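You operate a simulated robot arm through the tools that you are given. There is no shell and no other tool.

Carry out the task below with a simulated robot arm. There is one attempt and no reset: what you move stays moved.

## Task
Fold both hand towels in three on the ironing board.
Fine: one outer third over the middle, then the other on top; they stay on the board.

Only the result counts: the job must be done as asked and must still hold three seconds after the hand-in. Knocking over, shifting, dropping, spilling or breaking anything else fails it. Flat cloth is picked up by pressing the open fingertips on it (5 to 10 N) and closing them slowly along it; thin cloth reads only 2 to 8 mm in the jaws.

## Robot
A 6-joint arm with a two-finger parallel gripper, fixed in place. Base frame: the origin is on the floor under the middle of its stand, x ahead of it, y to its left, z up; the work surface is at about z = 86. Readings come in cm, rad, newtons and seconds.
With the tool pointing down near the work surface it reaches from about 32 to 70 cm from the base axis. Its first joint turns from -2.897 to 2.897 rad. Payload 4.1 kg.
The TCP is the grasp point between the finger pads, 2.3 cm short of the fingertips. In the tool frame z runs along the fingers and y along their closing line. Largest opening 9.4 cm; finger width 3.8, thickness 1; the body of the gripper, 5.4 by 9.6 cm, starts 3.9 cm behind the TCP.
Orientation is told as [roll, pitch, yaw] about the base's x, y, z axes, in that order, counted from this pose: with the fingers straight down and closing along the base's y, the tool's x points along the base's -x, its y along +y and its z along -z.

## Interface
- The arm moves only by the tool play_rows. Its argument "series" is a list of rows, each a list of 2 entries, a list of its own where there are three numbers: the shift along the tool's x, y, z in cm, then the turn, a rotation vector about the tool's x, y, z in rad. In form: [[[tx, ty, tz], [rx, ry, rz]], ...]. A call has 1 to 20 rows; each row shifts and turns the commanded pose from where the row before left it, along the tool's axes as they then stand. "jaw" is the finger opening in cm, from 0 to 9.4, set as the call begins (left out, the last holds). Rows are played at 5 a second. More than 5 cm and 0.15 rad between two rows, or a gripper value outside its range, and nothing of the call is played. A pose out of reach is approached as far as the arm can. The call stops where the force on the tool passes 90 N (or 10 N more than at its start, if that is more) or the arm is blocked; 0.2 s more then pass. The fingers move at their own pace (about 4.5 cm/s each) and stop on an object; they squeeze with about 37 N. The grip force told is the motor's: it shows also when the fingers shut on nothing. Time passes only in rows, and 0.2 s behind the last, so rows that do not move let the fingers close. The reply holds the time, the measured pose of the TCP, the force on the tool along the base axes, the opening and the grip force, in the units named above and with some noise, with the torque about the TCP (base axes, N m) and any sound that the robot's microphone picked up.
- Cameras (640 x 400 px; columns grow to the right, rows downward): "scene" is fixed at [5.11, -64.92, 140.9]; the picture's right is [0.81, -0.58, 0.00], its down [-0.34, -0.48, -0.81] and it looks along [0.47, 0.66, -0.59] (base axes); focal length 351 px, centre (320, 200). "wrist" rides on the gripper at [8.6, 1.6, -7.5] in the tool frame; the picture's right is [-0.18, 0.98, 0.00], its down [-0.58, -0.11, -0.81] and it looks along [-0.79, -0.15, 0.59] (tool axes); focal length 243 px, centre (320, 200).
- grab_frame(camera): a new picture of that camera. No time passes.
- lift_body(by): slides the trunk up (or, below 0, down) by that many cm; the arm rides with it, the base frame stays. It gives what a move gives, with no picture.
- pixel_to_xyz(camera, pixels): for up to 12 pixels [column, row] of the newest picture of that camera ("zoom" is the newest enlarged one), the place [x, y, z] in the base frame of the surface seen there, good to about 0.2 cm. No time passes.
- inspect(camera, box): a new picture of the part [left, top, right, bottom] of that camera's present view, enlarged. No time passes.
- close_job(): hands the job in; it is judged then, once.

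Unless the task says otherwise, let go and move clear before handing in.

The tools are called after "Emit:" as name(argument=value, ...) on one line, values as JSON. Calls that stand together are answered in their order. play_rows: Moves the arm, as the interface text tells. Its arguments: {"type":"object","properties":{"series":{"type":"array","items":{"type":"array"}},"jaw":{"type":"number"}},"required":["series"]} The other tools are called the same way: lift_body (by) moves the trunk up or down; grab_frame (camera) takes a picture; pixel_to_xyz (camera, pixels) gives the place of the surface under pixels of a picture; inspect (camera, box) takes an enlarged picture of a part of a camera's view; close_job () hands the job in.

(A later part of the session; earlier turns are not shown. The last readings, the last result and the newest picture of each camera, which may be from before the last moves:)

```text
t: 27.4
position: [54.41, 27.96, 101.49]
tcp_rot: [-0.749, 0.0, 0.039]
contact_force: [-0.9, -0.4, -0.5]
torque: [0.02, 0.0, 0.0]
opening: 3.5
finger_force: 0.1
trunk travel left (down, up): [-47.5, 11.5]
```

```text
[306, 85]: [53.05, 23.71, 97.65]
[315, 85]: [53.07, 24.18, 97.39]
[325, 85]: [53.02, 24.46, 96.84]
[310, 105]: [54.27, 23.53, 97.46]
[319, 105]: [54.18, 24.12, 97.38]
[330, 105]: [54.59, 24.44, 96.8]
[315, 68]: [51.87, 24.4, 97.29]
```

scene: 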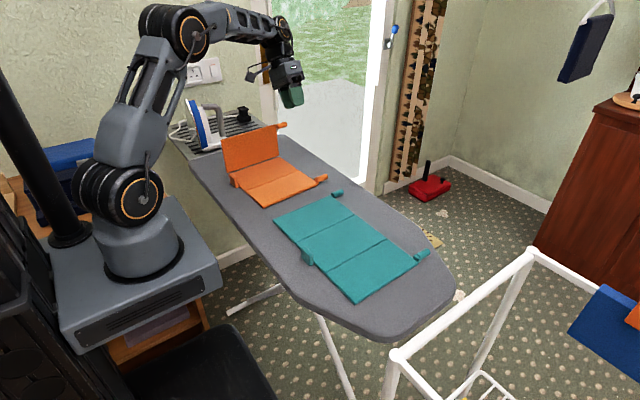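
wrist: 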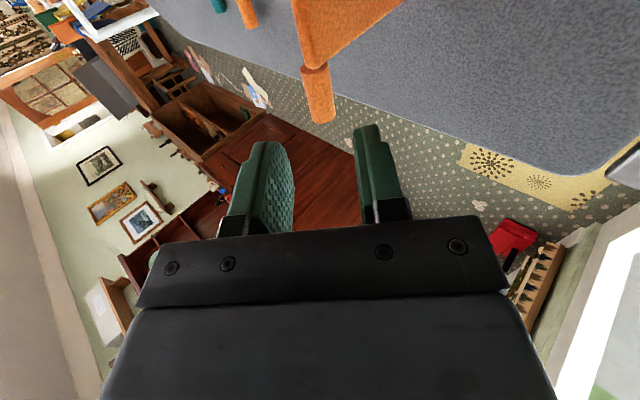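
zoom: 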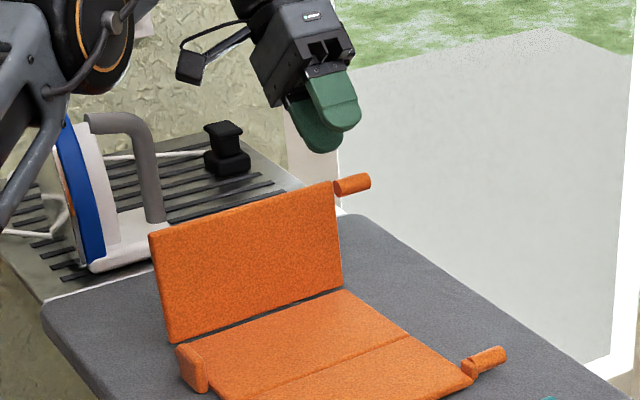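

The handle axis is at (23.64, 96.83), on the tool axis to within 0.1 cm and 6.4 cm ahead. I'll advance 4.8 cm and close.

Emit:
play_rows(series=[[[0, 0, 1.2], [0, 0, 0]], [[0, 0, 1.2], [0, 0, 0]], [[0, 0, 1.2], [0, 0, 0]], [[0, 0, 0.8], [0, 0, 0]], [[0, 0, 0.4], [0, 0, 0]], [[0, 0, 0], [0, 0, 0]]])

Emit:
play_rows(series=[[[0, 0, 0], [0, 0, 0]], [[0, 0, 0], [0, 0, 0]], [[0, 0, 0], [0, 0, 0]], [[0, 0, 0], [0, 0, 0]]], jaw=1.0)

Emit:
grab_frame(camera="wrist")

Emit:
inspect(camera="scene", box=[200, 90, 344, 210])

```text
t: 28.8
position: [54.61, 24.54, 98.07]
tcp_rot: [-0.748, 0.001, 0.039]
contact_force: [-0.6, 1.3, 0.3]
torque: [-0.03, -0.02, 0.0]
opening: 3.51
finger_force: 0.0
trunk travel left (down, up): [-47.5, 11.5]
```

```text
t: 29.8
position: [54.55, 24.61, 98.21]
tcp_rot: [-0.747, 0.0, 0.039]
contact_force: [-0.7, 0.1, 0.1]
torque: [0.04, -0.07, 0.0]
opening: 1.53
finger_force: 36.7
trunk travel left (down, up): [-47.5, 11.5]
```

```text
taken
```

wrist: 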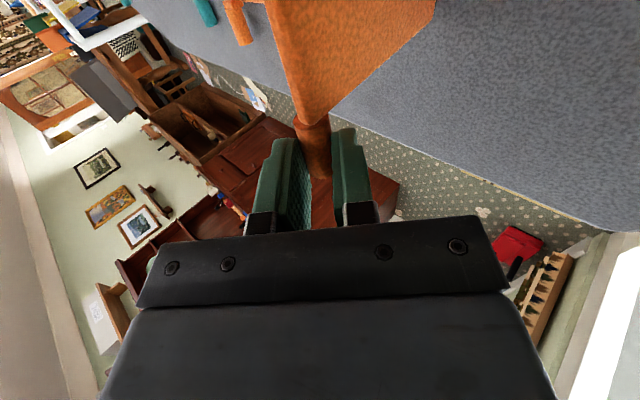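

```text
3.33 times, centred on (272, 150) of scene
```

zoom: 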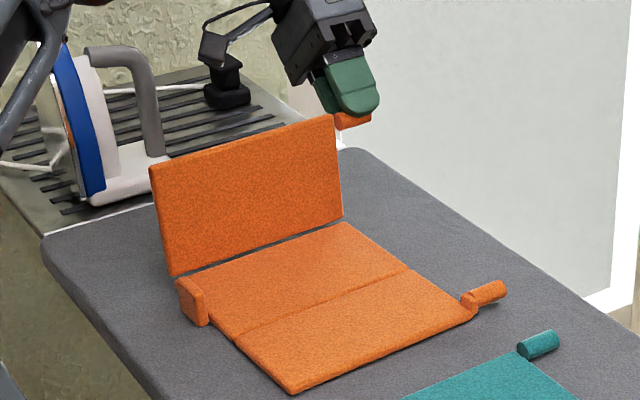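

The handle is gripped at 1.53 cm. The two handle positions put the hinge axis at (23.4, 87.05), so I'll rotate about that by 0.5 rad and check.

Emit:
play_rows(series=[[[0, -0.44, 0.344], [-0.05, 0, 0]], [[0, -0.44, 0.344], [-0.05, 0, 0]], [[0, -0.44, 0.344], [-0.05, 0, 0]], [[0, -0.44, 0.344], [-0.05, 0, 0]], [[0, -0.44, 0.344], [-0.05, 0, 0]], [[0, -0.44, 0.344], [-0.05, 0, 0]], [[0, -0.44, 0.344], [-0.05, 0, 0]], [[0, -0.44, 0.344], [-0.05, 0, 0]], [[0, -0.44, 0.344], [-0.05, 0, 0]], [[0, -0.44, 0.344], [-0.05, 0, 0]], [[0, 0, 0], [0, 0, 0]]])

Emit:
inspect(camera="scene", box=[200, 90, 344, 210])

```text
t: 32.2
position: [54.64, 19.16, 97.53]
tcp_rot: [-0.247, -0.001, 0.038]
contact_force: [5.3, -4.0, 9.6]
torque: [-0.1, -0.17, 0.12]
opening: 1.54
finger_force: 37.2
trunk travel left (down, up): [-47.5, 11.5]
```

```text
3.33 times, centred on (272, 150) of scene
```

zoom: 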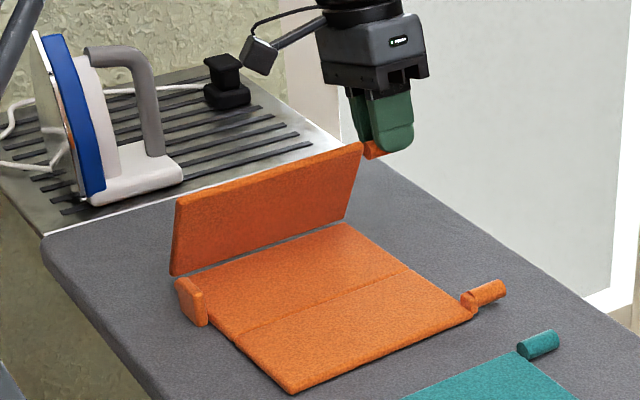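

The fold is going well at θ ≈ 2.05, but the force (5.3, −4.0, 9.6 N) shows mild compression along the panel. I'll ease outward by about 0.2 cm and then rotate another 0.5 rad.

Emit:
play_rows(series=[[[-0.1, -0.13, -0.15], [0, 0, 0]], [[0, -0.445, 0.345], [-0.05, 0, 0]], [[0, -0.445, 0.345], [-0.05, 0, 0]], [[0, -0.445, 0.345], [-0.05, 0, 0]], [[0, -0.445, 0.345], [-0.05, 0, 0]], [[0, -0.445, 0.345], [-0.05, 0, 0]], [[0, 0, 0], [0, 0, 0]]])

Emit:
inspect(camera="scene", box=[200, 90, 344, 210])

```text
t: 33.8
position: [54.97, 16.77, 96.16]
tcp_rot: [0.002, -0.001, 0.037]
contact_force: [-1.5, 0.4, -0.1]
torque: [0.04, -0.07, -0.03]
opening: 1.51
finger_force: 37.0
trunk travel left (down, up): [-47.5, 11.5]
```

```text
3.33 times, centred on (272, 150) of scene
```

zoom: 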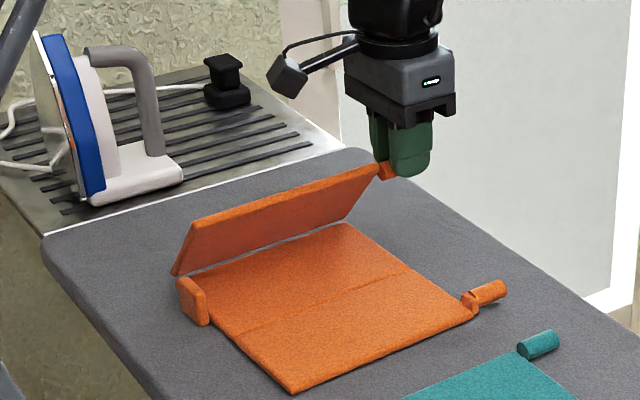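

Force is back to zero at θ ≈ 2.3. I'll rotate another 0.5 rad to bring the panel close to flat.

Emit:
play_rows(series=[[[0, -0.445, 0.345], [-0.05, 0, 0]], [[0, -0.445, 0.345], [-0.05, 0, 0]], [[0, -0.445, 0.345], [-0.05, 0, 0]], [[0, -0.445, 0.345], [-0.05, 0, 0]], [[0, -0.445, 0.345], [-0.05, 0, 0]], [[0, -0.445, 0.345], [-0.05, 0, 0]], [[0, -0.445, 0.345], [-0.05, 0, 0]], [[0, -0.445, 0.345], [-0.05, 0, 0]], [[0, -0.445, 0.345], [-0.05, 0, 0]], [[0, -0.445, 0.345], [-0.05, 0, 0]], [[0, 0, 0], [0, 0, 0]]])

Emit:
inspect(camera="scene", box=[200, 90, 344, 210])

Emit:
grab_frame(camera="wrist")

```text
t: 36.2
position: [55.09, 13.18, 91.85]
tcp_rot: [0.5, -0.001, 0.038]
contact_force: [-0.4, -0.3, -0.1]
torque: [0.04, -0.11, 0.09]
opening: 1.5
finger_force: 36.9
trunk travel left (down, up): [-47.5, 11.5]
```

```text
3.33 times, centred on (272, 150) of scene
```

zoom: 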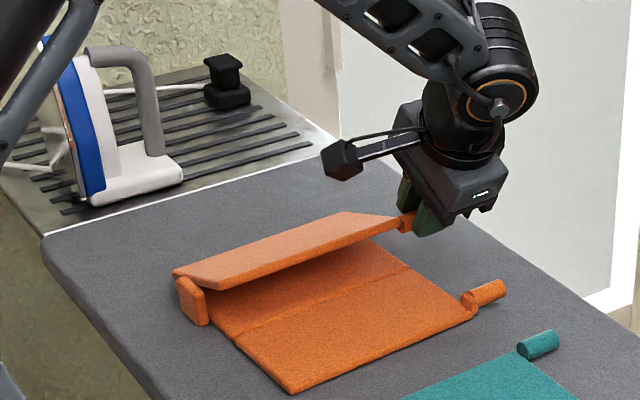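

```text
taken
```

wrist: 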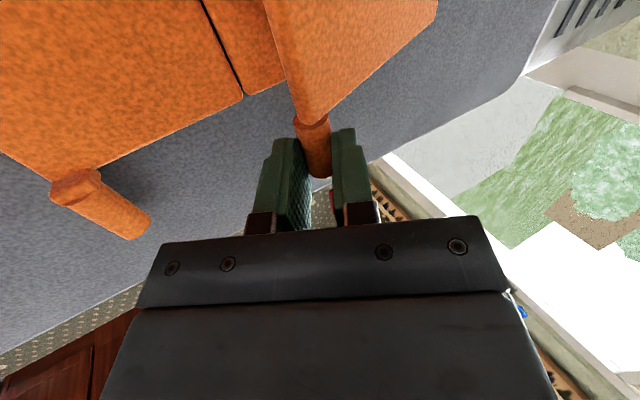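

Panel 1 is now about 20° above the middle (θ ≈ 2.8) with negligible force. I'll rotate 0.15 rad more, open slightly, and back out along the fingers.

Emit:
play_rows(series=[[[0, -0.445, 0.345], [-0.05, 0, 0]], [[0, -0.445, 0.345], [-0.05, 0, 0]], [[0, -0.445, 0.345], [-0.05, 0, 0]], [[0, 0, 0], [0, 0, 0]]])

Emit:
play_rows(series=[[[0, 0, 0], [0, 0, 0]], [[0, 0, 0], [0, 0, 0]], [[0, 0, 0], [0, 0, 0]]], jaw=2.6)

Emit:
inspect(camera="scene", box=[200, 90, 344, 210])

```text
t: 37.2
position: [55.03, 12.46, 90.38]
tcp_rot: [0.65, 0.002, 0.039]
contact_force: [1.7, 1.1, 0.6]
torque: [0.03, -0.11, -0.02]
opening: 1.52
finger_force: 37.4
trunk travel left (down, up): [-47.5, 11.5]
```

```text
t: 38.0
position: [55.09, 12.43, 90.32]
tcp_rot: [0.651, 0.001, 0.038]
contact_force: [0.7, -0.7, 0.0]
torque: [-0.02, -0.02, 0.0]
opening: 2.58
finger_force: 0.1
trunk travel left (down, up): [-47.5, 11.5]
```

```text
3.33 times, centred on (272, 150) of scene
```

zoom: 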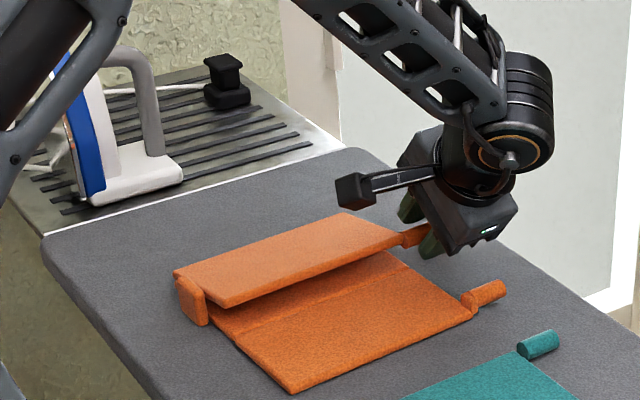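

The panel holds at roughly 12° above flat after release. I'll back out, set the gripper upright with closed jaws, and move above the panel to press it flat.

Emit:
play_rows(series=[[[0, 0, -1.2], [0, 0, 0]], [[0, 0, -1.2], [0, 0, 0]], [[0, 0, -1.3], [0, 0, 0]], [[0, 0, -2.0], [0, 0, 0]], [[0, 0, -2.0], [0.1, 0, 0]], [[0, 0, -1.0], [0.1, 0, 0]], [[0, 0, -1.0], [0.1, 0, 0]], [[0, 0, -1.0], [0.1, 0, 0]], [[0, 0, -0.5], [0.1, 0, 0]], [[0, 0, 0], [0.1, 0, 0]], [[0, 0, 0], [0.05, 0, 0]], [[0, 0, 0], [0, 0, 0]]])

Emit:
play_rows(series=[[[2.0, 1.5, 0], [0, 0, 0]], [[2.0, 1.5, 0], [0, 0, 0]], [[2.0, 1.5, 0], [0, 0, 0]], [[2.0, 1.5, 0], [0, 0, 0]], [[2.0, 1.5, 0], [0, 0, 0]], [[0, 0, 0], [0, 0, 0]]], jaw=0)

Emit:
inspect(camera="scene", box=[200, 90, 344, 210])

Emit:
pixel_to_xyz(camera="zoom", pixels=[[180, 272], [340, 216], [215, 300], [395, 242], [300, 265], [345, 225], [225, 285], [400, 268], [210, 320], [290, 388], [475, 305], [415, 233]])

```text
t: 40.6
position: [55.24, 6.4, 99.58]
tcp_rot: [-0.004, 0.0, 0.038]
contact_force: [0.6, -0.1, -0.3]
torque: [-0.01, -0.03, -0.02]
opening: 2.62
finger_force: 0.0
trunk travel left (down, up): [-47.5, 11.5]
```

```text
t: 42.0
position: [45.13, 13.56, 99.51]
tcp_rot: [-0.001, -0.001, 0.04]
contact_force: [-1.0, 0.5, -0.4]
torque: [0.03, -0.03, -0.02]
opening: 0.0
finger_force: 37.2
trunk travel left (down, up): [-47.5, 11.5]
```

```text
3.33 times, centred on (272, 150) of scene
```

zoom: 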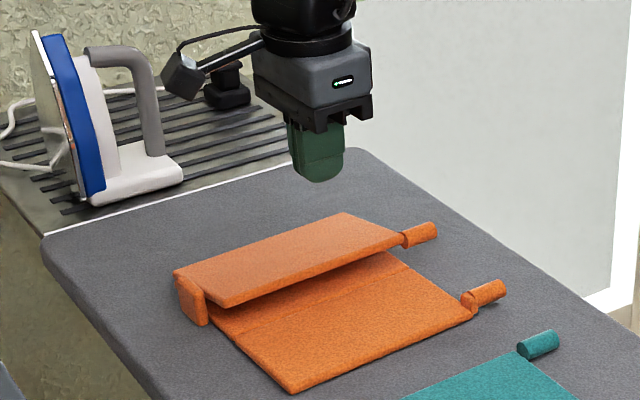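

```text
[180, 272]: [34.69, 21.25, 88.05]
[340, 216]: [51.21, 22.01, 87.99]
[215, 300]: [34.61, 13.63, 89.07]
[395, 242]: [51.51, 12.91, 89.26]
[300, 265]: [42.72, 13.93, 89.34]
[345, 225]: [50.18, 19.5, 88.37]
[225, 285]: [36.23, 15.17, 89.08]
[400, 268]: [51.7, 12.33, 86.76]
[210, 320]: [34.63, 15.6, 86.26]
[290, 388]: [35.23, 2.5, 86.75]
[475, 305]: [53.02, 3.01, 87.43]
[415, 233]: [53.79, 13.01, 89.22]
```

Panel 1 reads z 89.2 at its outer edge (y 13) and 88.0 at the hinge, so it needs about 1.2 cm more. I'll descend over (45, 14.6) and press gently.

Emit:
play_rows(series=[[[0.3, 1.0, 1.5], [0, 0, 0]], [[0, 0, 2.0], [0, 0, 0]], [[0, 0, 2.0], [0, 0, 0]], [[0, 0, 1.8], [0, 0, 0]], [[0, 0, 0.5], [0, 0, 0]], [[0, 0, 0.4], [0, 0, 0]], [[0, 0, 0.3], [0, 0, 0]], [[0, 0, 0], [0, 0, 0]]])

Emit:
inspect(camera="scene", box=[200, 90, 344, 210])

```text
t: 43.8
position: [44.56, 14.61, 91.09]
tcp_rot: [0.0, 0.001, 0.039]
contact_force: [-0.6, -0.5, 0.9]
torque: [0.01, -0.01, 0.02]
opening: 0.0
finger_force: 36.8
trunk travel left (down, up): [-47.5, 11.5]
```

```text
3.33 times, centred on (272, 150) of scene
```

zoom: 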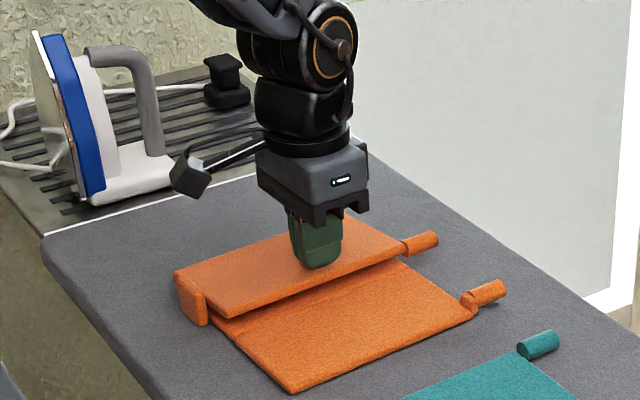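

The fingertips have just met the panel and it is lowering. I'll press further in small steps while watching the force.

Emit:
play_rows(series=[[[0, 0, 0.2], [0, 0, 0]], [[0, 0, 0.2], [0, 0, 0]], [[0, 0, 0.2], [0, 0, 0]], [[0, 0, 0], [0, 0, 0]]])

Emit:
play_rows(series=[[[0, 0, 0.1], [0, 0, 0]], [[0, 0, 0.1], [0, 0, 0]], [[0, 0, 0], [0, 0, 0]]])

Emit:
inspect(camera="scene", box=[200, 90, 344, 210])

Emit:
pixel_to_xyz(camera="zoom", pixels=[[180, 272], [340, 216], [225, 308], [395, 250], [360, 230], [230, 285]])

```text
t: 44.8
position: [44.66, 14.41, 90.51]
tcp_rot: [-0.001, 0.0, 0.038]
contact_force: [0.4, -0.5, 1.3]
torque: [0.01, 0.03, 0.01]
opening: 0.0
finger_force: 36.8
trunk travel left (down, up): [-47.5, 11.5]
```

```text
t: 45.6
position: [44.78, 14.52, 90.28]
tcp_rot: [0.001, -0.001, 0.038]
contact_force: [0.2, -0.1, -0.6]
torque: [0.01, 0.0, -0.03]
opening: 0.0
finger_force: 37.1
trunk travel left (down, up): [-47.5, 11.5]
```

```text
3.33 times, centred on (272, 150) of scene
```

zoom: 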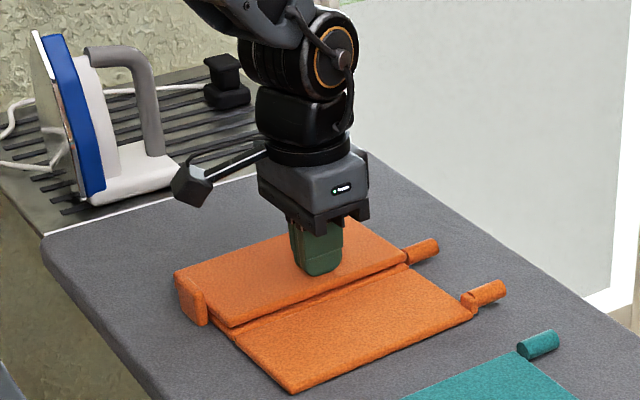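

```text
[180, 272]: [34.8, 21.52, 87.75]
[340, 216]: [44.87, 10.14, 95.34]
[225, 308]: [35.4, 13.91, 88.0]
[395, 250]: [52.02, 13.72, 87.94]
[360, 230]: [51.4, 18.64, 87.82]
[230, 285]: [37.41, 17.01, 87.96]
```

Panel 1 is almost flat (87.8 at the hinge to 88.0 at its edge). I'll keep pressing until I feel a firm contact of a few newtons.

Emit:
play_rows(series=[[[0, 0, 0.1], [0, 0, 0]], [[0, 0, 0.1], [0, 0, 0]], [[0, 0, 0.05], [0, 0, 0]], [[0, 0, 0], [0, 0, 0]]])

Emit:
play_rows(series=[[[0, 0, 0.1], [0, 0, 0]], [[0, 0, 0], [0, 0, 0]]])

```text
t: 46.6
position: [44.7, 14.48, 90.07]
tcp_rot: [0.0, 0.0, 0.039]
contact_force: [-1.1, 0.9, 2.1]
torque: [0.01, 0.04, 0.0]
opening: 0.0
finger_force: 36.9
trunk travel left (down, up): [-47.5, 11.5]
```

```text
t: 47.2
position: [44.77, 14.58, 90.09]
tcp_rot: [0.0, -0.001, 0.039]
contact_force: [-1.8, 1.2, 12.7]
torque: [0.01, 0.22, -0.02]
opening: 0.0
finger_force: 37.1
trunk travel left (down, up): [-47.5, 11.5]
```

Firm contact at 12.7 N means panel 1 is flat on the middle. I'll raise the gripper and look at the result and at the second handle.

Emit:
play_rows(series=[[[0, 0, -1.5], [0, 0, 0]], [[0, 0, -2.5], [0, 0, 0]], [[0, 0, -2.5], [0, 0, 0]], [[0, 0, -2.5], [0, 0, 0]], [[0, 0, 0], [0, 0, 0]]])

Emit:
inspect(camera="scene", box=[210, 120, 354, 220])

Emit:
pixel_to_xyz(camera="zoom", pixels=[[320, 150], [150, 210], [200, 245], [390, 185], [310, 190], [250, 320], [450, 235], [458, 240], [475, 225], [500, 212], [200, 270], [395, 195]])

```text
t: 48.4
position: [44.7, 14.59, 98.95]
tcp_rot: [-0.002, 0.0, 0.038]
contact_force: [-0.7, -0.3, 0.5]
torque: [0.03, -0.02, 0.03]
opening: 0.0
finger_force: 36.7
trunk travel left (down, up): [-47.5, 11.5]
```

```text
4.00 times, centred on (282, 170) of scene
```

zoom: 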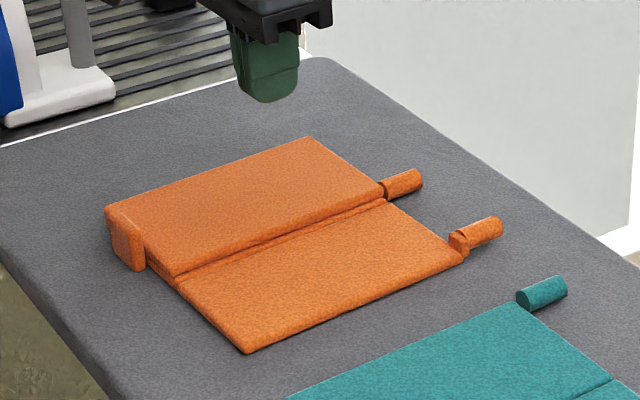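

```text
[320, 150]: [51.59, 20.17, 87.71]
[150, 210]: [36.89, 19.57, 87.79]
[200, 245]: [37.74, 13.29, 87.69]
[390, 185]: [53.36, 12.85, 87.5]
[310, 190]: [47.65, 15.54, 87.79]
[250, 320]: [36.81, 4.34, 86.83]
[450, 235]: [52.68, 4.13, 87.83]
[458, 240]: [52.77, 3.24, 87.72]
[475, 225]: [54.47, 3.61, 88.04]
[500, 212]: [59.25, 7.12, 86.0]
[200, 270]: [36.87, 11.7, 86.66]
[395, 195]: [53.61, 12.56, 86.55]
```

Panel 1 lies flat at z ≈ 87.75. Next I'll open to 3.5 cm and move above the posted handle near (55, 3.4).

Emit:
play_rows(series=[[[-1.75, -1.95, 0], [0, 0, 0]], [[-1.75, -1.95, 0], [0, 0, 0]], [[-1.75, -1.95, 0], [0, 0, 0]], [[-1.75, -1.95, 0], [0, 0, 0]], [[-1.75, -1.95, 0], [0, 0, 0]], [[-1.62, -1.85, 0], [0, 0, 0]], [[0, 0, 2.0], [0, 0, 0]], [[0, 0, 2.0], [0, 0, 0]], [[0, 0, 0], [0, 0, 0]]], jaw=3.6)

Emit:
grab_frame(camera="wrist")

```text
t: 50.4
position: [55.55, 3.41, 94.98]
tcp_rot: [0.0, -0.001, 0.041]
contact_force: [-1.0, 0.2, 0.6]
torque: [-0.02, -0.03, 0.02]
opening: 3.6
finger_force: 0.1
trunk travel left (down, up): [-47.5, 11.5]
```

```text
taken
```

wrist: 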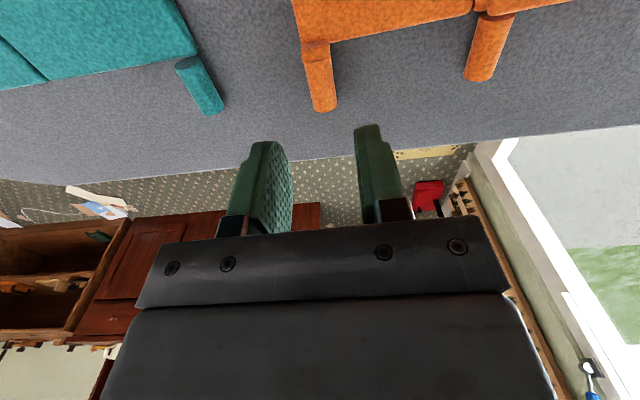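

Emit:
inspect(camera="wrist", box=[270, 20, 370, 120])

Emit:
pixel_to_xyz(camera="wrist", pixels=[[308, 75], [317, 75], [328, 75], [314, 98], [322, 98], [332, 98], [316, 55], [325, 109], [473, 15], [485, 60], [335, 38], [480, 8]])

```text
4.00 times, centred on (320, 70) of wrist
```

zoom: 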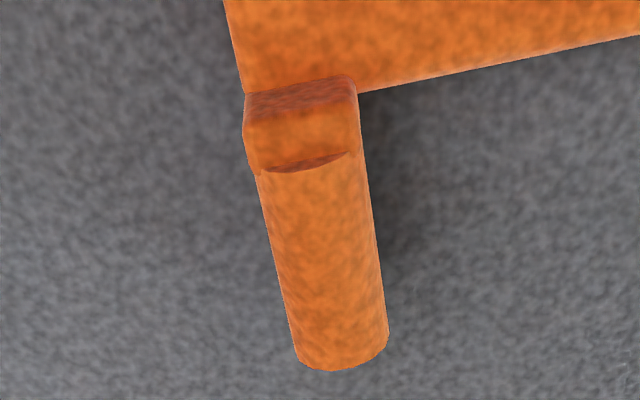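

```text
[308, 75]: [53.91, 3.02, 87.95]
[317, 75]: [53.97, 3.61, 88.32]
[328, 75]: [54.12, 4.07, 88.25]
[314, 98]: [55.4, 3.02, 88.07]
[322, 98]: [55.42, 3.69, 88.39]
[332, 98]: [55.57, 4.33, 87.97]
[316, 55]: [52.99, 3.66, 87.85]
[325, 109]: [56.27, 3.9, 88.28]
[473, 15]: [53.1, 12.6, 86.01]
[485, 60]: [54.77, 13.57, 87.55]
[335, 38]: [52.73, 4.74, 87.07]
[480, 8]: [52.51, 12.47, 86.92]
```

Handle 2 axis is at y 3.67, z ≈ 87.6, x 53.6–56.4, with its post inboard of that. I'll align and descend to z ≈ 88.8, then close.

Emit:
play_rows(series=[[[0, 0.26, 1.0], [0, 0, 0]], [[0, 0, 1.5], [0, 0, 0]], [[0, 0, 1.5], [0, 0, 0]], [[0, 0, 1.0], [0, 0, 0]], [[0, 0, 0.7], [0, 0, 0]], [[0, 0, 0.5], [0, 0, 0]], [[0, 0, 0], [0, 0, 0]]])

Emit:
grab_frame(camera="wrist")

```text
t: 52.0
position: [55.48, 3.55, 88.84]
tcp_rot: [0.002, 0.0, 0.039]
contact_force: [-0.8, 0.3, 0.5]
torque: [0.02, 0.02, 0.01]
opening: 3.61
finger_force: 0.1
trunk travel left (down, up): [-47.5, 11.5]
```

```text
taken
```

wrist: 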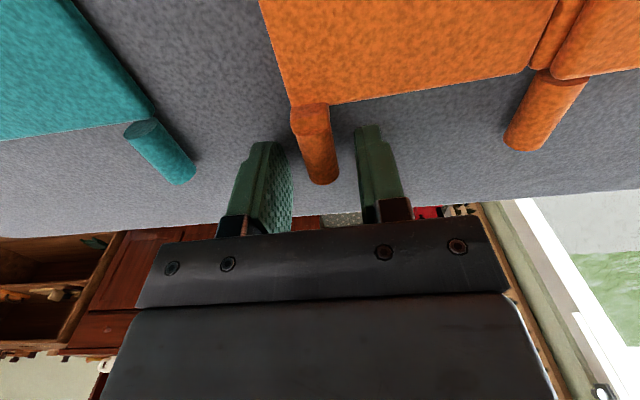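

The handle is centred between the fingertips. I'll close on it and measure hinge 2 from the gap at wrist [530,70].

Emit:
play_rows(series=[[[0, 0, 0], [0, 0, 0]], [[0, 0, 0], [0, 0, 0]], [[0, 0, 0], [0, 0, 0]], [[0, 0, 0], [0, 0, 0]]], jaw=1.0)

Emit:
inspect(camera="wrist", box=[490, 0, 610, 100])

Emit:
pixel_to_xyz(camera="zoom", pixels=[[180, 355], [190, 350], [200, 345], [210, 340], [220, 335], [250, 310], [170, 360], [240, 360], [300, 370]])

```text
t: 53.0
position: [55.49, 3.53, 88.67]
tcp_rot: [-0.002, 0.0, 0.037]
contact_force: [-0.2, 0.0, 0.1]
torque: [-0.06, -0.02, -0.08]
opening: 1.52
finger_force: 37.1
trunk travel left (down, up): [-47.5, 11.5]
```

```text
4.00 times, centred on (550, 50) of wrist
```

zoom: 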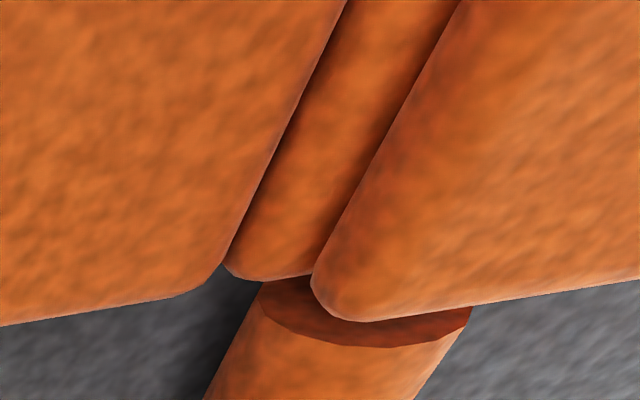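

```text
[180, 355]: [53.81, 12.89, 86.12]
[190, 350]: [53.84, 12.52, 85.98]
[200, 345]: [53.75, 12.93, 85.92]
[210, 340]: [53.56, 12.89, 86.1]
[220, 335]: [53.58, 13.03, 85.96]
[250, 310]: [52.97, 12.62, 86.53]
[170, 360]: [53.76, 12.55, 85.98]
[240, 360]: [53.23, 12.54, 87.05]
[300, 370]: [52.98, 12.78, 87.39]
```

Emit:
pixel_to_xyz(camera="zoom", pixels=[[215, 255], [225, 225], [240, 262], [250, 240], [265, 200], [255, 180], [330, 280], [345, 20], [360, 20], [280, 150]])

```text
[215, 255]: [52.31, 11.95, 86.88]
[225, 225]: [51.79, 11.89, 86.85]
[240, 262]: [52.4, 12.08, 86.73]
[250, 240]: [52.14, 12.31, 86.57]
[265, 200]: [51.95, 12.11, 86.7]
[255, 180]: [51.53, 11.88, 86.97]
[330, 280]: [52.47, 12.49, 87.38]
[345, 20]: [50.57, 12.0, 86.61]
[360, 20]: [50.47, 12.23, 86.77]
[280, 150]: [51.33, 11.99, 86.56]
```

The hinge-2 gap is at y ≈ 12.1, giving a radius of about 8.6 cm. I'll rotate the gripper with panel 2 the other way (negative roll) by 0.3 rad and check.

Emit:
play_rows(series=[[[0, 0.071, -0.429], [0.05, 0, 0]], [[0, 0.071, -0.429], [0.05, 0, 0]], [[0, 0.071, -0.429], [0.05, 0, 0]], [[0, 0.071, -0.429], [0.05, 0, 0]], [[0, 0.071, -0.429], [0.05, 0, 0]], [[0, 0.071, -0.429], [0.05, 0, 0]], [[0, 0, 0], [0, 0, 0]]])

Emit:
inspect(camera="scene", box=[210, 120, 354, 220])

```text
t: 54.6
position: [55.4, 4.28, 91.31]
tcp_rot: [-0.3, 0.0, 0.039]
contact_force: [-0.2, 0.0, 0.3]
torque: [-0.03, 0.01, -0.02]
opening: 1.53
finger_force: 37.4
trunk travel left (down, up): [-47.5, 11.5]
```

```text
4.00 times, centred on (282, 170) of scene
```

zoom: 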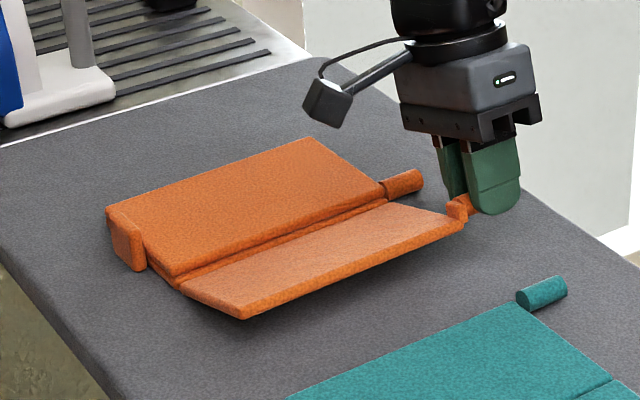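

Panel 2 hinges cleanly with zero force and the folded part stays put. I'll continue another 0.6 rad.

Emit:
play_rows(series=[[[0, 0.071, -0.429], [0.05, 0, 0]], [[0, 0.071, -0.429], [0.05, 0, 0]], [[0, 0.071, -0.429], [0.05, 0, 0]], [[0, 0.071, -0.429], [0.05, 0, 0]], [[0, 0.071, -0.429], [0.05, 0, 0]], [[0, 0.071, -0.429], [0.05, 0, 0]], [[0, 0.071, -0.429], [0.05, 0, 0]], [[0, 0.071, -0.429], [0.05, 0, 0]], [[0, 0.071, -0.429], [0.05, 0, 0]], [[0, 0.071, -0.429], [0.05, 0, 0]], [[0, 0.071, -0.429], [0.05, 0, 0]], [[0, 0.071, -0.429], [0.05, 0, 0]], [[0, 0, 0], [0, 0, 0]]])

Emit:
inspect(camera="scene", box=[200, 90, 360, 220])

```text
t: 57.4
position: [55.41, 7.83, 95.2]
tcp_rot: [-0.899, -0.002, 0.039]
contact_force: [-1.0, 1.0, 0.3]
torque: [-0.02, -0.08, -0.05]
opening: 1.53
finger_force: 37.5
trunk travel left (down, up): [-47.5, 11.5]
```

```text
3.08 times, centred on (280, 155) of scene
```

zoom: 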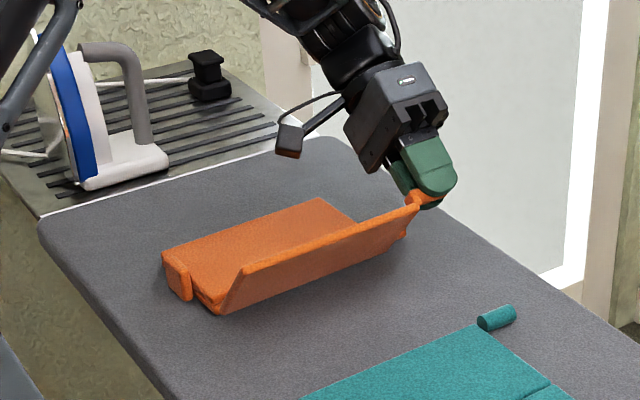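

Panel 2 is at about 0.9 rad with about 1 N of force. I'll rotate on to 1.35 rad and then check the wrist clearance.

Emit:
play_rows(series=[[[0, 0.071, -0.429], [0.05, 0, 0]], [[0, 0.071, -0.429], [0.05, 0, 0]], [[0, 0.071, -0.429], [0.05, 0, 0]], [[0, 0.071, -0.429], [0.05, 0, 0]], [[0, 0.071, -0.429], [0.05, 0, 0]], [[0, 0.071, -0.429], [0.05, 0, 0]], [[0, 0.071, -0.429], [0.05, 0, 0]], [[0, 0.071, -0.429], [0.05, 0, 0]], [[0, 0.071, -0.429], [0.05, 0, 0]], [[0, 0, 0], [0, 0, 0]]])

Emit:
grab_frame(camera="scene")

Emit:
inspect(camera="scene", box=[200, 90, 360, 220])

```text
t: 59.6
position: [55.19, 11.6, 96.24]
tcp_rot: [-1.35, 0.001, 0.038]
contact_force: [0.7, -0.3, 0.1]
torque: [0.0, -0.04, 0.0]
opening: 1.52
finger_force: 36.6
trunk travel left (down, up): [-47.5, 11.5]
```

```text
taken
```

scene: 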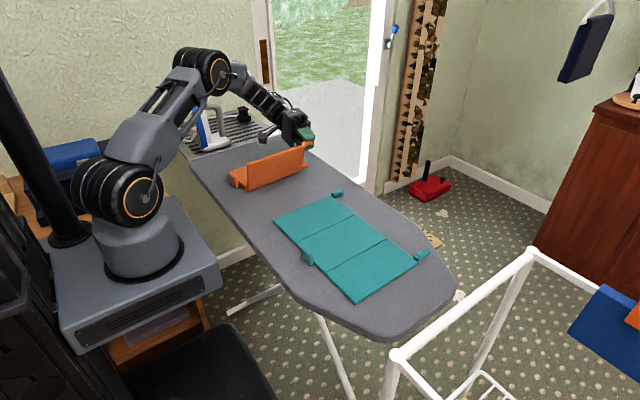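

```text
3.08 times, centred on (280, 155) of scene
```

zoom: 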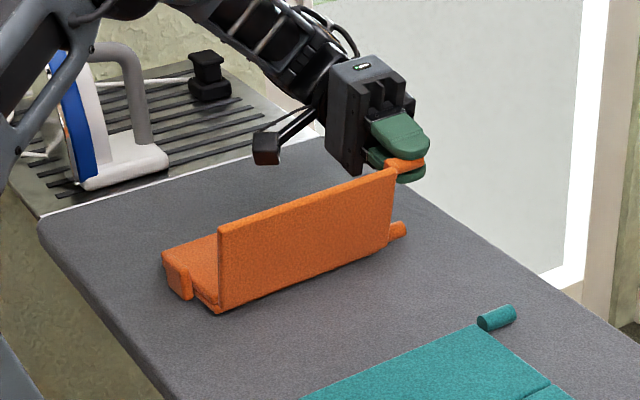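

Panel 2 is at 1.35 rad with zero force. The forearm looks near the iron in the picture, so I'll check the real distances.

Emit:
pixel_to_xyz(camera="zoom", pixels=[[105, 50], [130, 70], [75, 90], [60, 55], [30, 120], [220, 20], [260, 45], [300, 95], [320, 70], [340, 130], [265, 150], [80, 20]])

```text
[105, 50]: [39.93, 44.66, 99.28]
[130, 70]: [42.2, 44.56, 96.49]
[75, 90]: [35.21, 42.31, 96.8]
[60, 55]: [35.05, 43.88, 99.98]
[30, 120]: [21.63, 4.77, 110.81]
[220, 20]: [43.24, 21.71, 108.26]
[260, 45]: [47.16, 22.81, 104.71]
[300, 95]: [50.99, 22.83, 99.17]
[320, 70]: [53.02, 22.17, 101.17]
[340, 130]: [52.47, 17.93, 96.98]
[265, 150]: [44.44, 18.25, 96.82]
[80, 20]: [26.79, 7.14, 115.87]
```

The iron (y ≥ 42, z ≤ 100) is about 20 cm from the forearm, so it's clear. I'll rotate to 1.55 rad and open the jaws.

Emit:
play_rows(series=[[[0, 0.071, -0.429], [0.05, 0, 0]], [[0, 0.071, -0.429], [0.05, 0, 0]], [[0, 0.071, -0.429], [0.05, 0, 0]], [[0, 0.071, -0.429], [0.05, 0, 0]], [[0, 0, 0], [0, 0, 0]]])

Emit:
play_rows(series=[[[0, 0, 0], [0, 0, 0]], [[0, 0, 0], [0, 0, 0]], [[0, 0, 0], [0, 0, 0]]], jaw=3.5)

Emit:
inspect(camera="scene", box=[200, 90, 360, 220])

Emit:
grab_frame(camera="wrist")

```text
t: 60.8
position: [55.14, 13.27, 96.25]
tcp_rot: [-1.548, 0.0, 0.041]
contact_force: [0.5, -0.1, -0.3]
torque: [0.0, -0.07, 0.0]
opening: 1.52
finger_force: 37.2
trunk travel left (down, up): [-47.5, 11.5]
```

```text
t: 61.6
position: [55.15, 13.31, 96.21]
tcp_rot: [-1.549, 0.0, 0.037]
contact_force: [0.4, -0.6, -0.1]
torque: [0.01, -0.04, -0.01]
opening: 3.51
finger_force: 0.1
trunk travel left (down, up): [-47.5, 11.5]
```

```text
3.08 times, centred on (280, 155) of scene
```

zoom: 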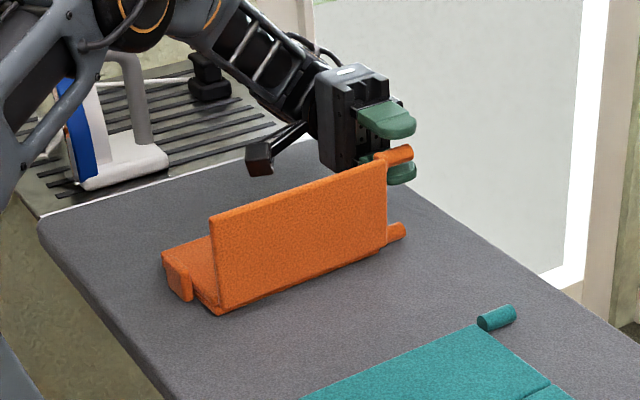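

```text
taken
```

wrist: 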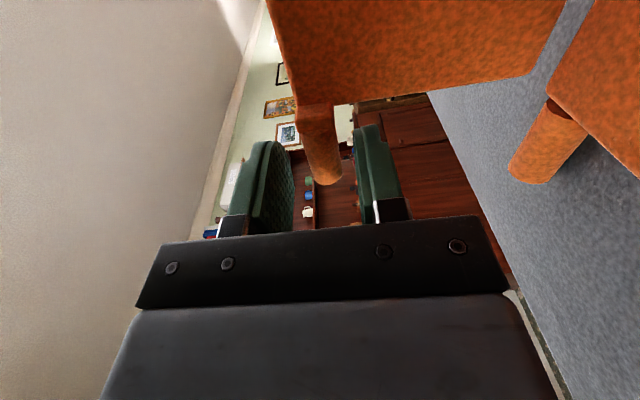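

Panel 2 stands upright on its own. I'll measure its handle, then back out toward +y, rise, and swing to tilt +0.75 for the regrip.

Emit:
pixel_to_xyz(camera="wrist", pixels=[[308, 140], [318, 140], [330, 140], [313, 165], [322, 165], [335, 165], [320, 110], [327, 180]])

Emit:
play_rows(series=[[[0, 0, -1.0], [0, 0, 0]], [[0, 0, -1.2], [0, 0, 0]], [[0, 0, -1.2], [0, 0, 0]], [[0, 0, -1.2], [0, 0, 0]], [[0, -2.0, 0], [0, 0, 0]], [[0, -2.5, 0], [0, 0, 0]], [[0, -2.5, 0], [0, 0, 0]], [[0, -2.5, 0], [0, 0, 0]], [[0, 0, 0], [0, 0, 0]]])

Emit:
play_rows(series=[[[0, 0, 0], [-0.128, 0, 0]], [[0, 0, 0], [-0.128, 0, 0]], [[0, 0, 0], [-0.128, 0, 0]], [[0, 0, 0], [-0.128, 0, 0]], [[0, 0, 0], [-0.128, 0, 0]], [[0, 0, 0], [-0.128, 0, 0]], [[0, 0, 0], [-0.128, 0, 0]], [[0, 0, 0], [-0.128, 0, 0]], [[0, 0, 0], [-0.128, 0, 0]], [[0, 0, 0], [-0.128, 0, 0]], [[0, 0, 0], [-0.128, 0, 0]], [[0, 0, 0], [-0.128, 0, 0]], [[0, 0, 0], [-0.128, 0, 0]], [[0, 0, 0], [-0.128, 0, 0]], [[0, 0, 0], [-0.128, 0, 0]], [[0, 0, 0], [-0.128, 0, 0]], [[0, 0, 0], [-0.126, 0, 0]], [[0, 0, 0], [-0.125, 0, 0]], [[0, 0, 0], [0, 0, 0]], [[0, 0, 0], [0, 0, 0]]])

Emit:
grab_frame(camera="scene")

```text
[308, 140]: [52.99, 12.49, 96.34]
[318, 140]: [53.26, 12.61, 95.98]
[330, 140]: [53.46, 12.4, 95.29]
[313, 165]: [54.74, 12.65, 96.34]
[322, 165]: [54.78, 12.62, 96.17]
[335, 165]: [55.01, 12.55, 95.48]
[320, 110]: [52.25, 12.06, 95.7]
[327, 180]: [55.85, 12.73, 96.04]
```

```text
t: 63.6
position: [54.53, 14.37, 105.03]
tcp_rot: [-1.544, 0.001, 0.044]
contact_force: [-0.3, -0.2, 0.0]
torque: [-0.02, 0.0, -0.01]
opening: 3.49
finger_force: 0.0
out of reach, approached as far as the arm can: row 4, 5, 6, 7, 8
trunk travel left (down, up): [-47.5, 11.5]
```

```text
t: 67.8
position: [54.5, 14.52, 104.84]
tcp_rot: [0.751, 0.0, 0.038]
contact_force: [-0.3, 0.2, 0.2]
torque: [0.02, 0.01, 0.0]
opening: 3.5
finger_force: 0.0
trunk travel left (down, up): [-47.5, 11.5]
```

```text
taken
```

scene: 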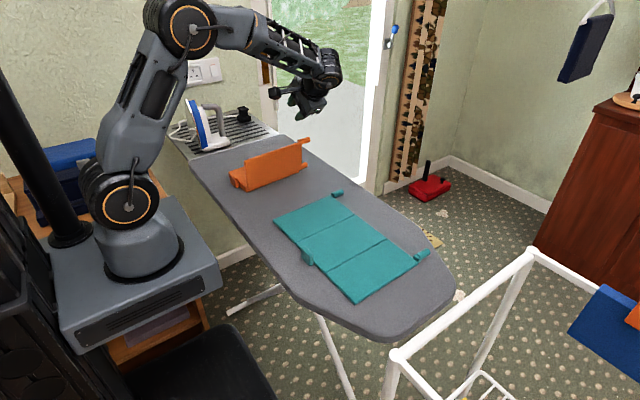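

The +y withdrawal was clipped by reach, but the fingers came clear and panel 2 still stands. Its handle axis is at about (11.9, 95.95). I'll move to a pre-grasp 5 cm behind it from the −y side and above.

Emit:
play_rows(series=[[[-0.3, 0, -1.7], [0, 0, 0]], [[-0.3, -2.0, 0], [0, 0, 0]], [[0, -2.0, 0], [0, 0, 0]], [[0, -2.0, 0], [0, 0, 0]], [[0, -2.0, 0], [0, 0, 0]], [[0, 0, 0], [0, 0, 0]], [[0, 0, 0], [0, 0, 0]]])

Emit:
grab_frame(camera="wrist")

Emit:
inspect(camera="scene", box=[200, 90, 360, 220])

```text
t: 69.4
position: [55.47, 7.4, 100.75]
tcp_rot: [0.751, 0.0, 0.039]
contact_force: [0.6, 0.0, 0.2]
torque: [-0.02, 0.01, -0.01]
opening: 3.48
finger_force: 0.0
trunk travel left (down, up): [-47.5, 11.5]
```

```text
taken
```

wrist: 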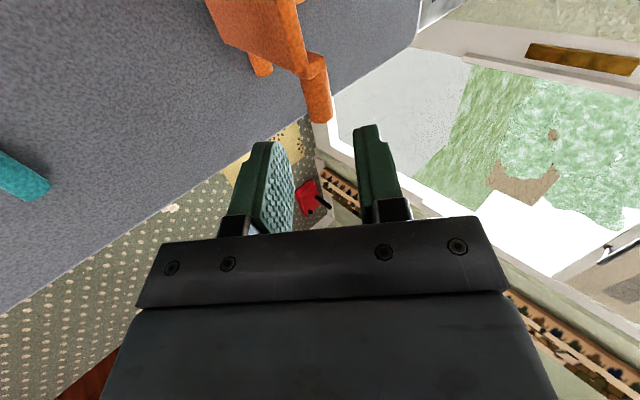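

```text
3.08 times, centred on (280, 155) of scene
```

zoom: 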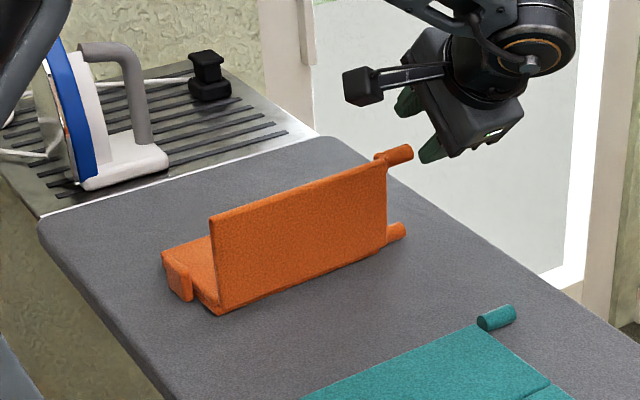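

Emit:
pixel_to_xyz(camera="wrist", pixels=[[305, 95], [315, 95], [326, 95], [310, 112], [320, 112], [330, 112], [315, 75], [313, 65]])

Emit:
inspect(camera="wrist", box=[260, 30, 380, 130])

```text
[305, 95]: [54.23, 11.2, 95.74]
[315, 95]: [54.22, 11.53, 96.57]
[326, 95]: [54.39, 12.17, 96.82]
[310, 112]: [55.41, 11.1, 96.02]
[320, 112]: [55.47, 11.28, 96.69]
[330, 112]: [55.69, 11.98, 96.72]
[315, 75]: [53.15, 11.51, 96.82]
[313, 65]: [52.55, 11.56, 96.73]
```

```text
4.00 times, centred on (320, 80) of wrist
```

zoom: 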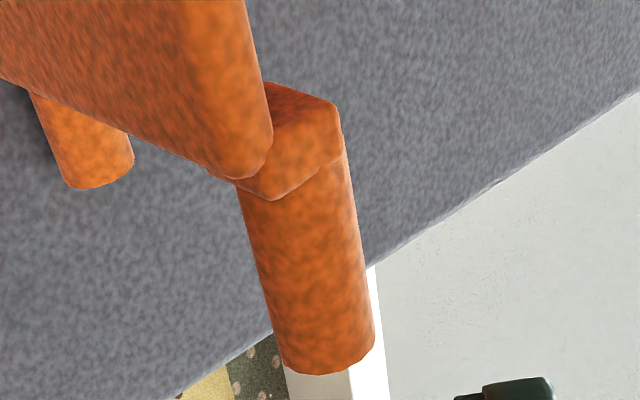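

The handle centre reads (12.0, 96.05), which is 6.6 cm ahead and 0.15 cm off axis. I'll shift 0.15, advance 5.2 cm and close.

Emit:
play_rows(series=[[[0, 0.15, 1.2], [0, 0, 0]], [[0, 0, 1.2], [0, 0, 0]], [[0, 0, 1.2], [0, 0, 0]], [[0, 0, 0.9], [0, 0, 0]], [[0, 0, 0.7], [0, 0, 0]], [[0, 0, 0], [0, 0, 0]]])

Emit:
play_rows(series=[[[0, 0, 0], [0, 0, 0]], [[0, 0, 0], [0, 0, 0]], [[0, 0, 0], [0, 0, 0]], [[0, 0, 0], [0, 0, 0]]], jaw=1.0)

Emit:
inspect(camera="scene", box=[200, 90, 360, 220])

```text
t: 70.8
position: [55.22, 11.23, 96.95]
tcp_rot: [0.751, -0.001, 0.04]
contact_force: [-0.5, -0.7, 0.1]
torque: [0.0, 0.04, -0.01]
opening: 3.52
finger_force: 0.0
trunk travel left (down, up): [-47.5, 11.5]
```

```text
t: 71.8
position: [55.23, 11.14, 97.0]
tcp_rot: [0.751, 0.001, 0.041]
contact_force: [-0.5, 0.4, -0.1]
torque: [-0.04, -0.18, 0.06]
opening: 1.56
finger_force: 37.5
trunk travel left (down, up): [-47.5, 11.5]
```

```text
3.08 times, centred on (280, 155) of scene
```

zoom: 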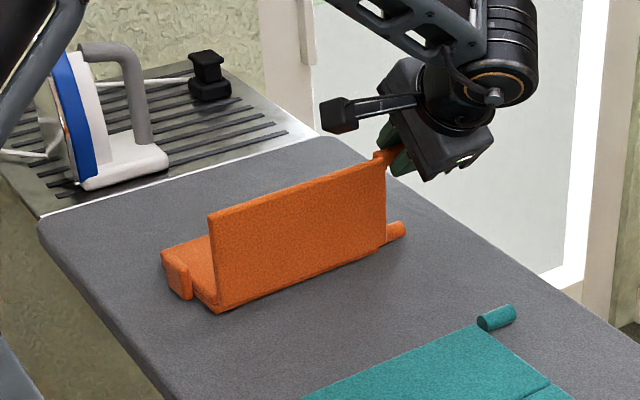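

The regrip holds at 1.56 cm. The handle positions put hinge 2's axis at (12.1, 87.47), and I'll rotate about it by 0.3 rad and check the force.

Emit:
play_rows(series=[[[0, 0.374, 0.299], [0.05, 0, 0]], [[0, 0.374, 0.299], [0.05, 0, 0]], [[0, 0.374, 0.299], [0.05, 0, 0]], [[0, 0.374, 0.299], [0.05, 0, 0]], [[0, 0.374, 0.299], [0.05, 0, 0]], [[0, 0.374, 0.299], [0.05, 0, 0]], [[0, 0, 0], [0, 0, 0]]])

Emit:
inspect(camera="scene", box=[200, 90, 360, 220])

```text
t: 73.4
position: [55.21, 14.08, 96.78]
tcp_rot: [0.45, -0.001, 0.038]
contact_force: [0.0, -0.2, -0.1]
torque: [0.0, -0.23, 0.06]
opening: 1.54
finger_force: 37.1
trunk travel left (down, up): [-47.5, 11.5]
```

```text
3.08 times, centred on (280, 155) of scene
```

zoom: 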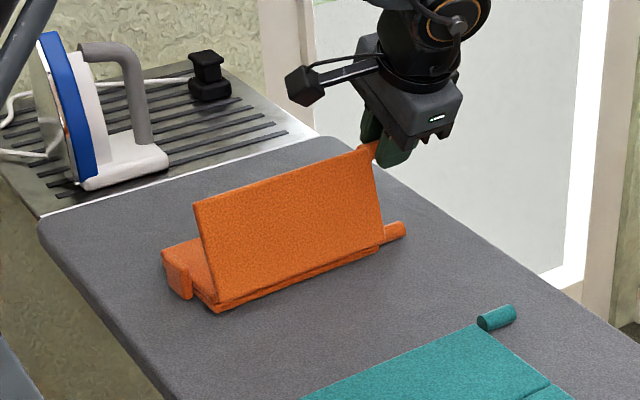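

Zero force, and panel 2 is past vertical. I'll continue another 0.6 rad.

Emit:
play_rows(series=[[[0, 0.374, 0.299], [0.05, 0, 0]], [[0, 0.374, 0.299], [0.05, 0, 0]], [[0, 0.374, 0.299], [0.05, 0, 0]], [[0, 0.374, 0.299], [0.05, 0, 0]], [[0, 0.374, 0.299], [0.05, 0, 0]], [[0, 0.374, 0.299], [0.05, 0, 0]], [[0, 0.374, 0.299], [0.05, 0, 0]], [[0, 0.374, 0.299], [0.05, 0, 0]], [[0, 0.374, 0.299], [0.05, 0, 0]], [[0, 0.374, 0.299], [0.05, 0, 0]], [[0, 0.374, 0.299], [0.05, 0, 0]], [[0, 0.374, 0.299], [0.05, 0, 0]], [[0, 0, 0], [0, 0, 0]]])

Emit:
inspect(camera="scene", box=[200, 90, 360, 220])

```text
t: 76.2
position: [54.88, 18.96, 94.12]
tcp_rot: [-0.151, 0.0, 0.041]
contact_force: [2.5, 4.9, 3.5]
torque: [0.01, -0.21, 0.04]
opening: 1.51
finger_force: 37.3
trunk travel left (down, up): [-47.5, 11.5]
```

```text
3.08 times, centred on (280, 155) of scene
```

zoom: 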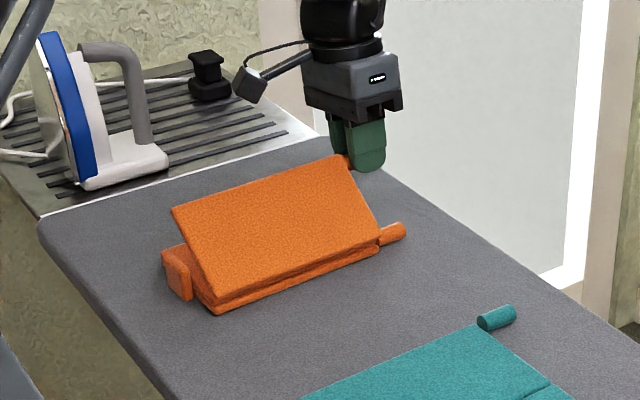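

There is mild compression (2.5, 4.9, 3.5 N) along the panel at θ ≈ 2.45. I'll ease outward about 0.12 cm and rotate 0.45 rad more.

Emit:
play_rows(series=[[[-0.05, 0.08, -0.1], [0, 0, 0]], [[0, 0.377, 0.3], [0.05, 0, 0]], [[0, 0.377, 0.3], [0.05, 0, 0]], [[0, 0.377, 0.3], [0.05, 0, 0]], [[0, 0.377, 0.3], [0.05, 0, 0]], [[0, 0.377, 0.3], [0.05, 0, 0]], [[0, 0.377, 0.3], [0.05, 0, 0]], [[0, 0.377, 0.3], [0.05, 0, 0]], [[0, 0.377, 0.3], [0.05, 0, 0]], [[0, 0.377, 0.3], [0.05, 0, 0]], [[0, 0, 0], [0, 0, 0]]])

Emit:
inspect(camera="scene", box=[200, 90, 360, 220])

Emit:
grab_frame(camera="wrist")

```text
t: 78.6
position: [54.98, 21.37, 90.47]
tcp_rot: [-0.598, 0.001, 0.04]
contact_force: [0.1, -1.3, 0.9]
torque: [-0.01, 0.0, 0.01]
opening: 1.56
finger_force: 36.8
trunk travel left (down, up): [-47.5, 11.5]
```

```text
3.08 times, centred on (280, 155) of scene
```

zoom: 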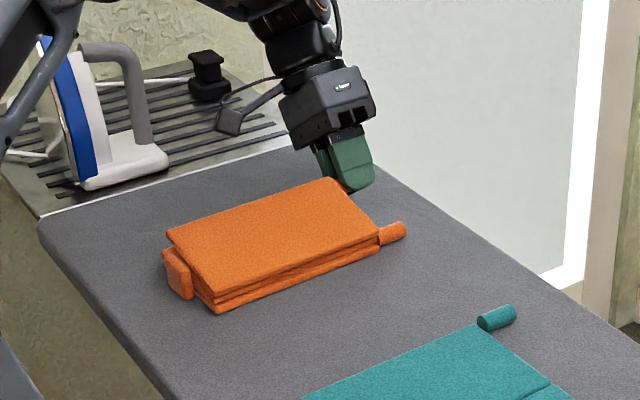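

```text
taken
```

wrist: 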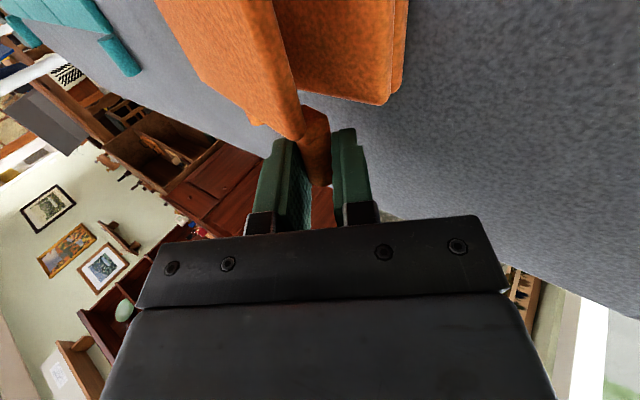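

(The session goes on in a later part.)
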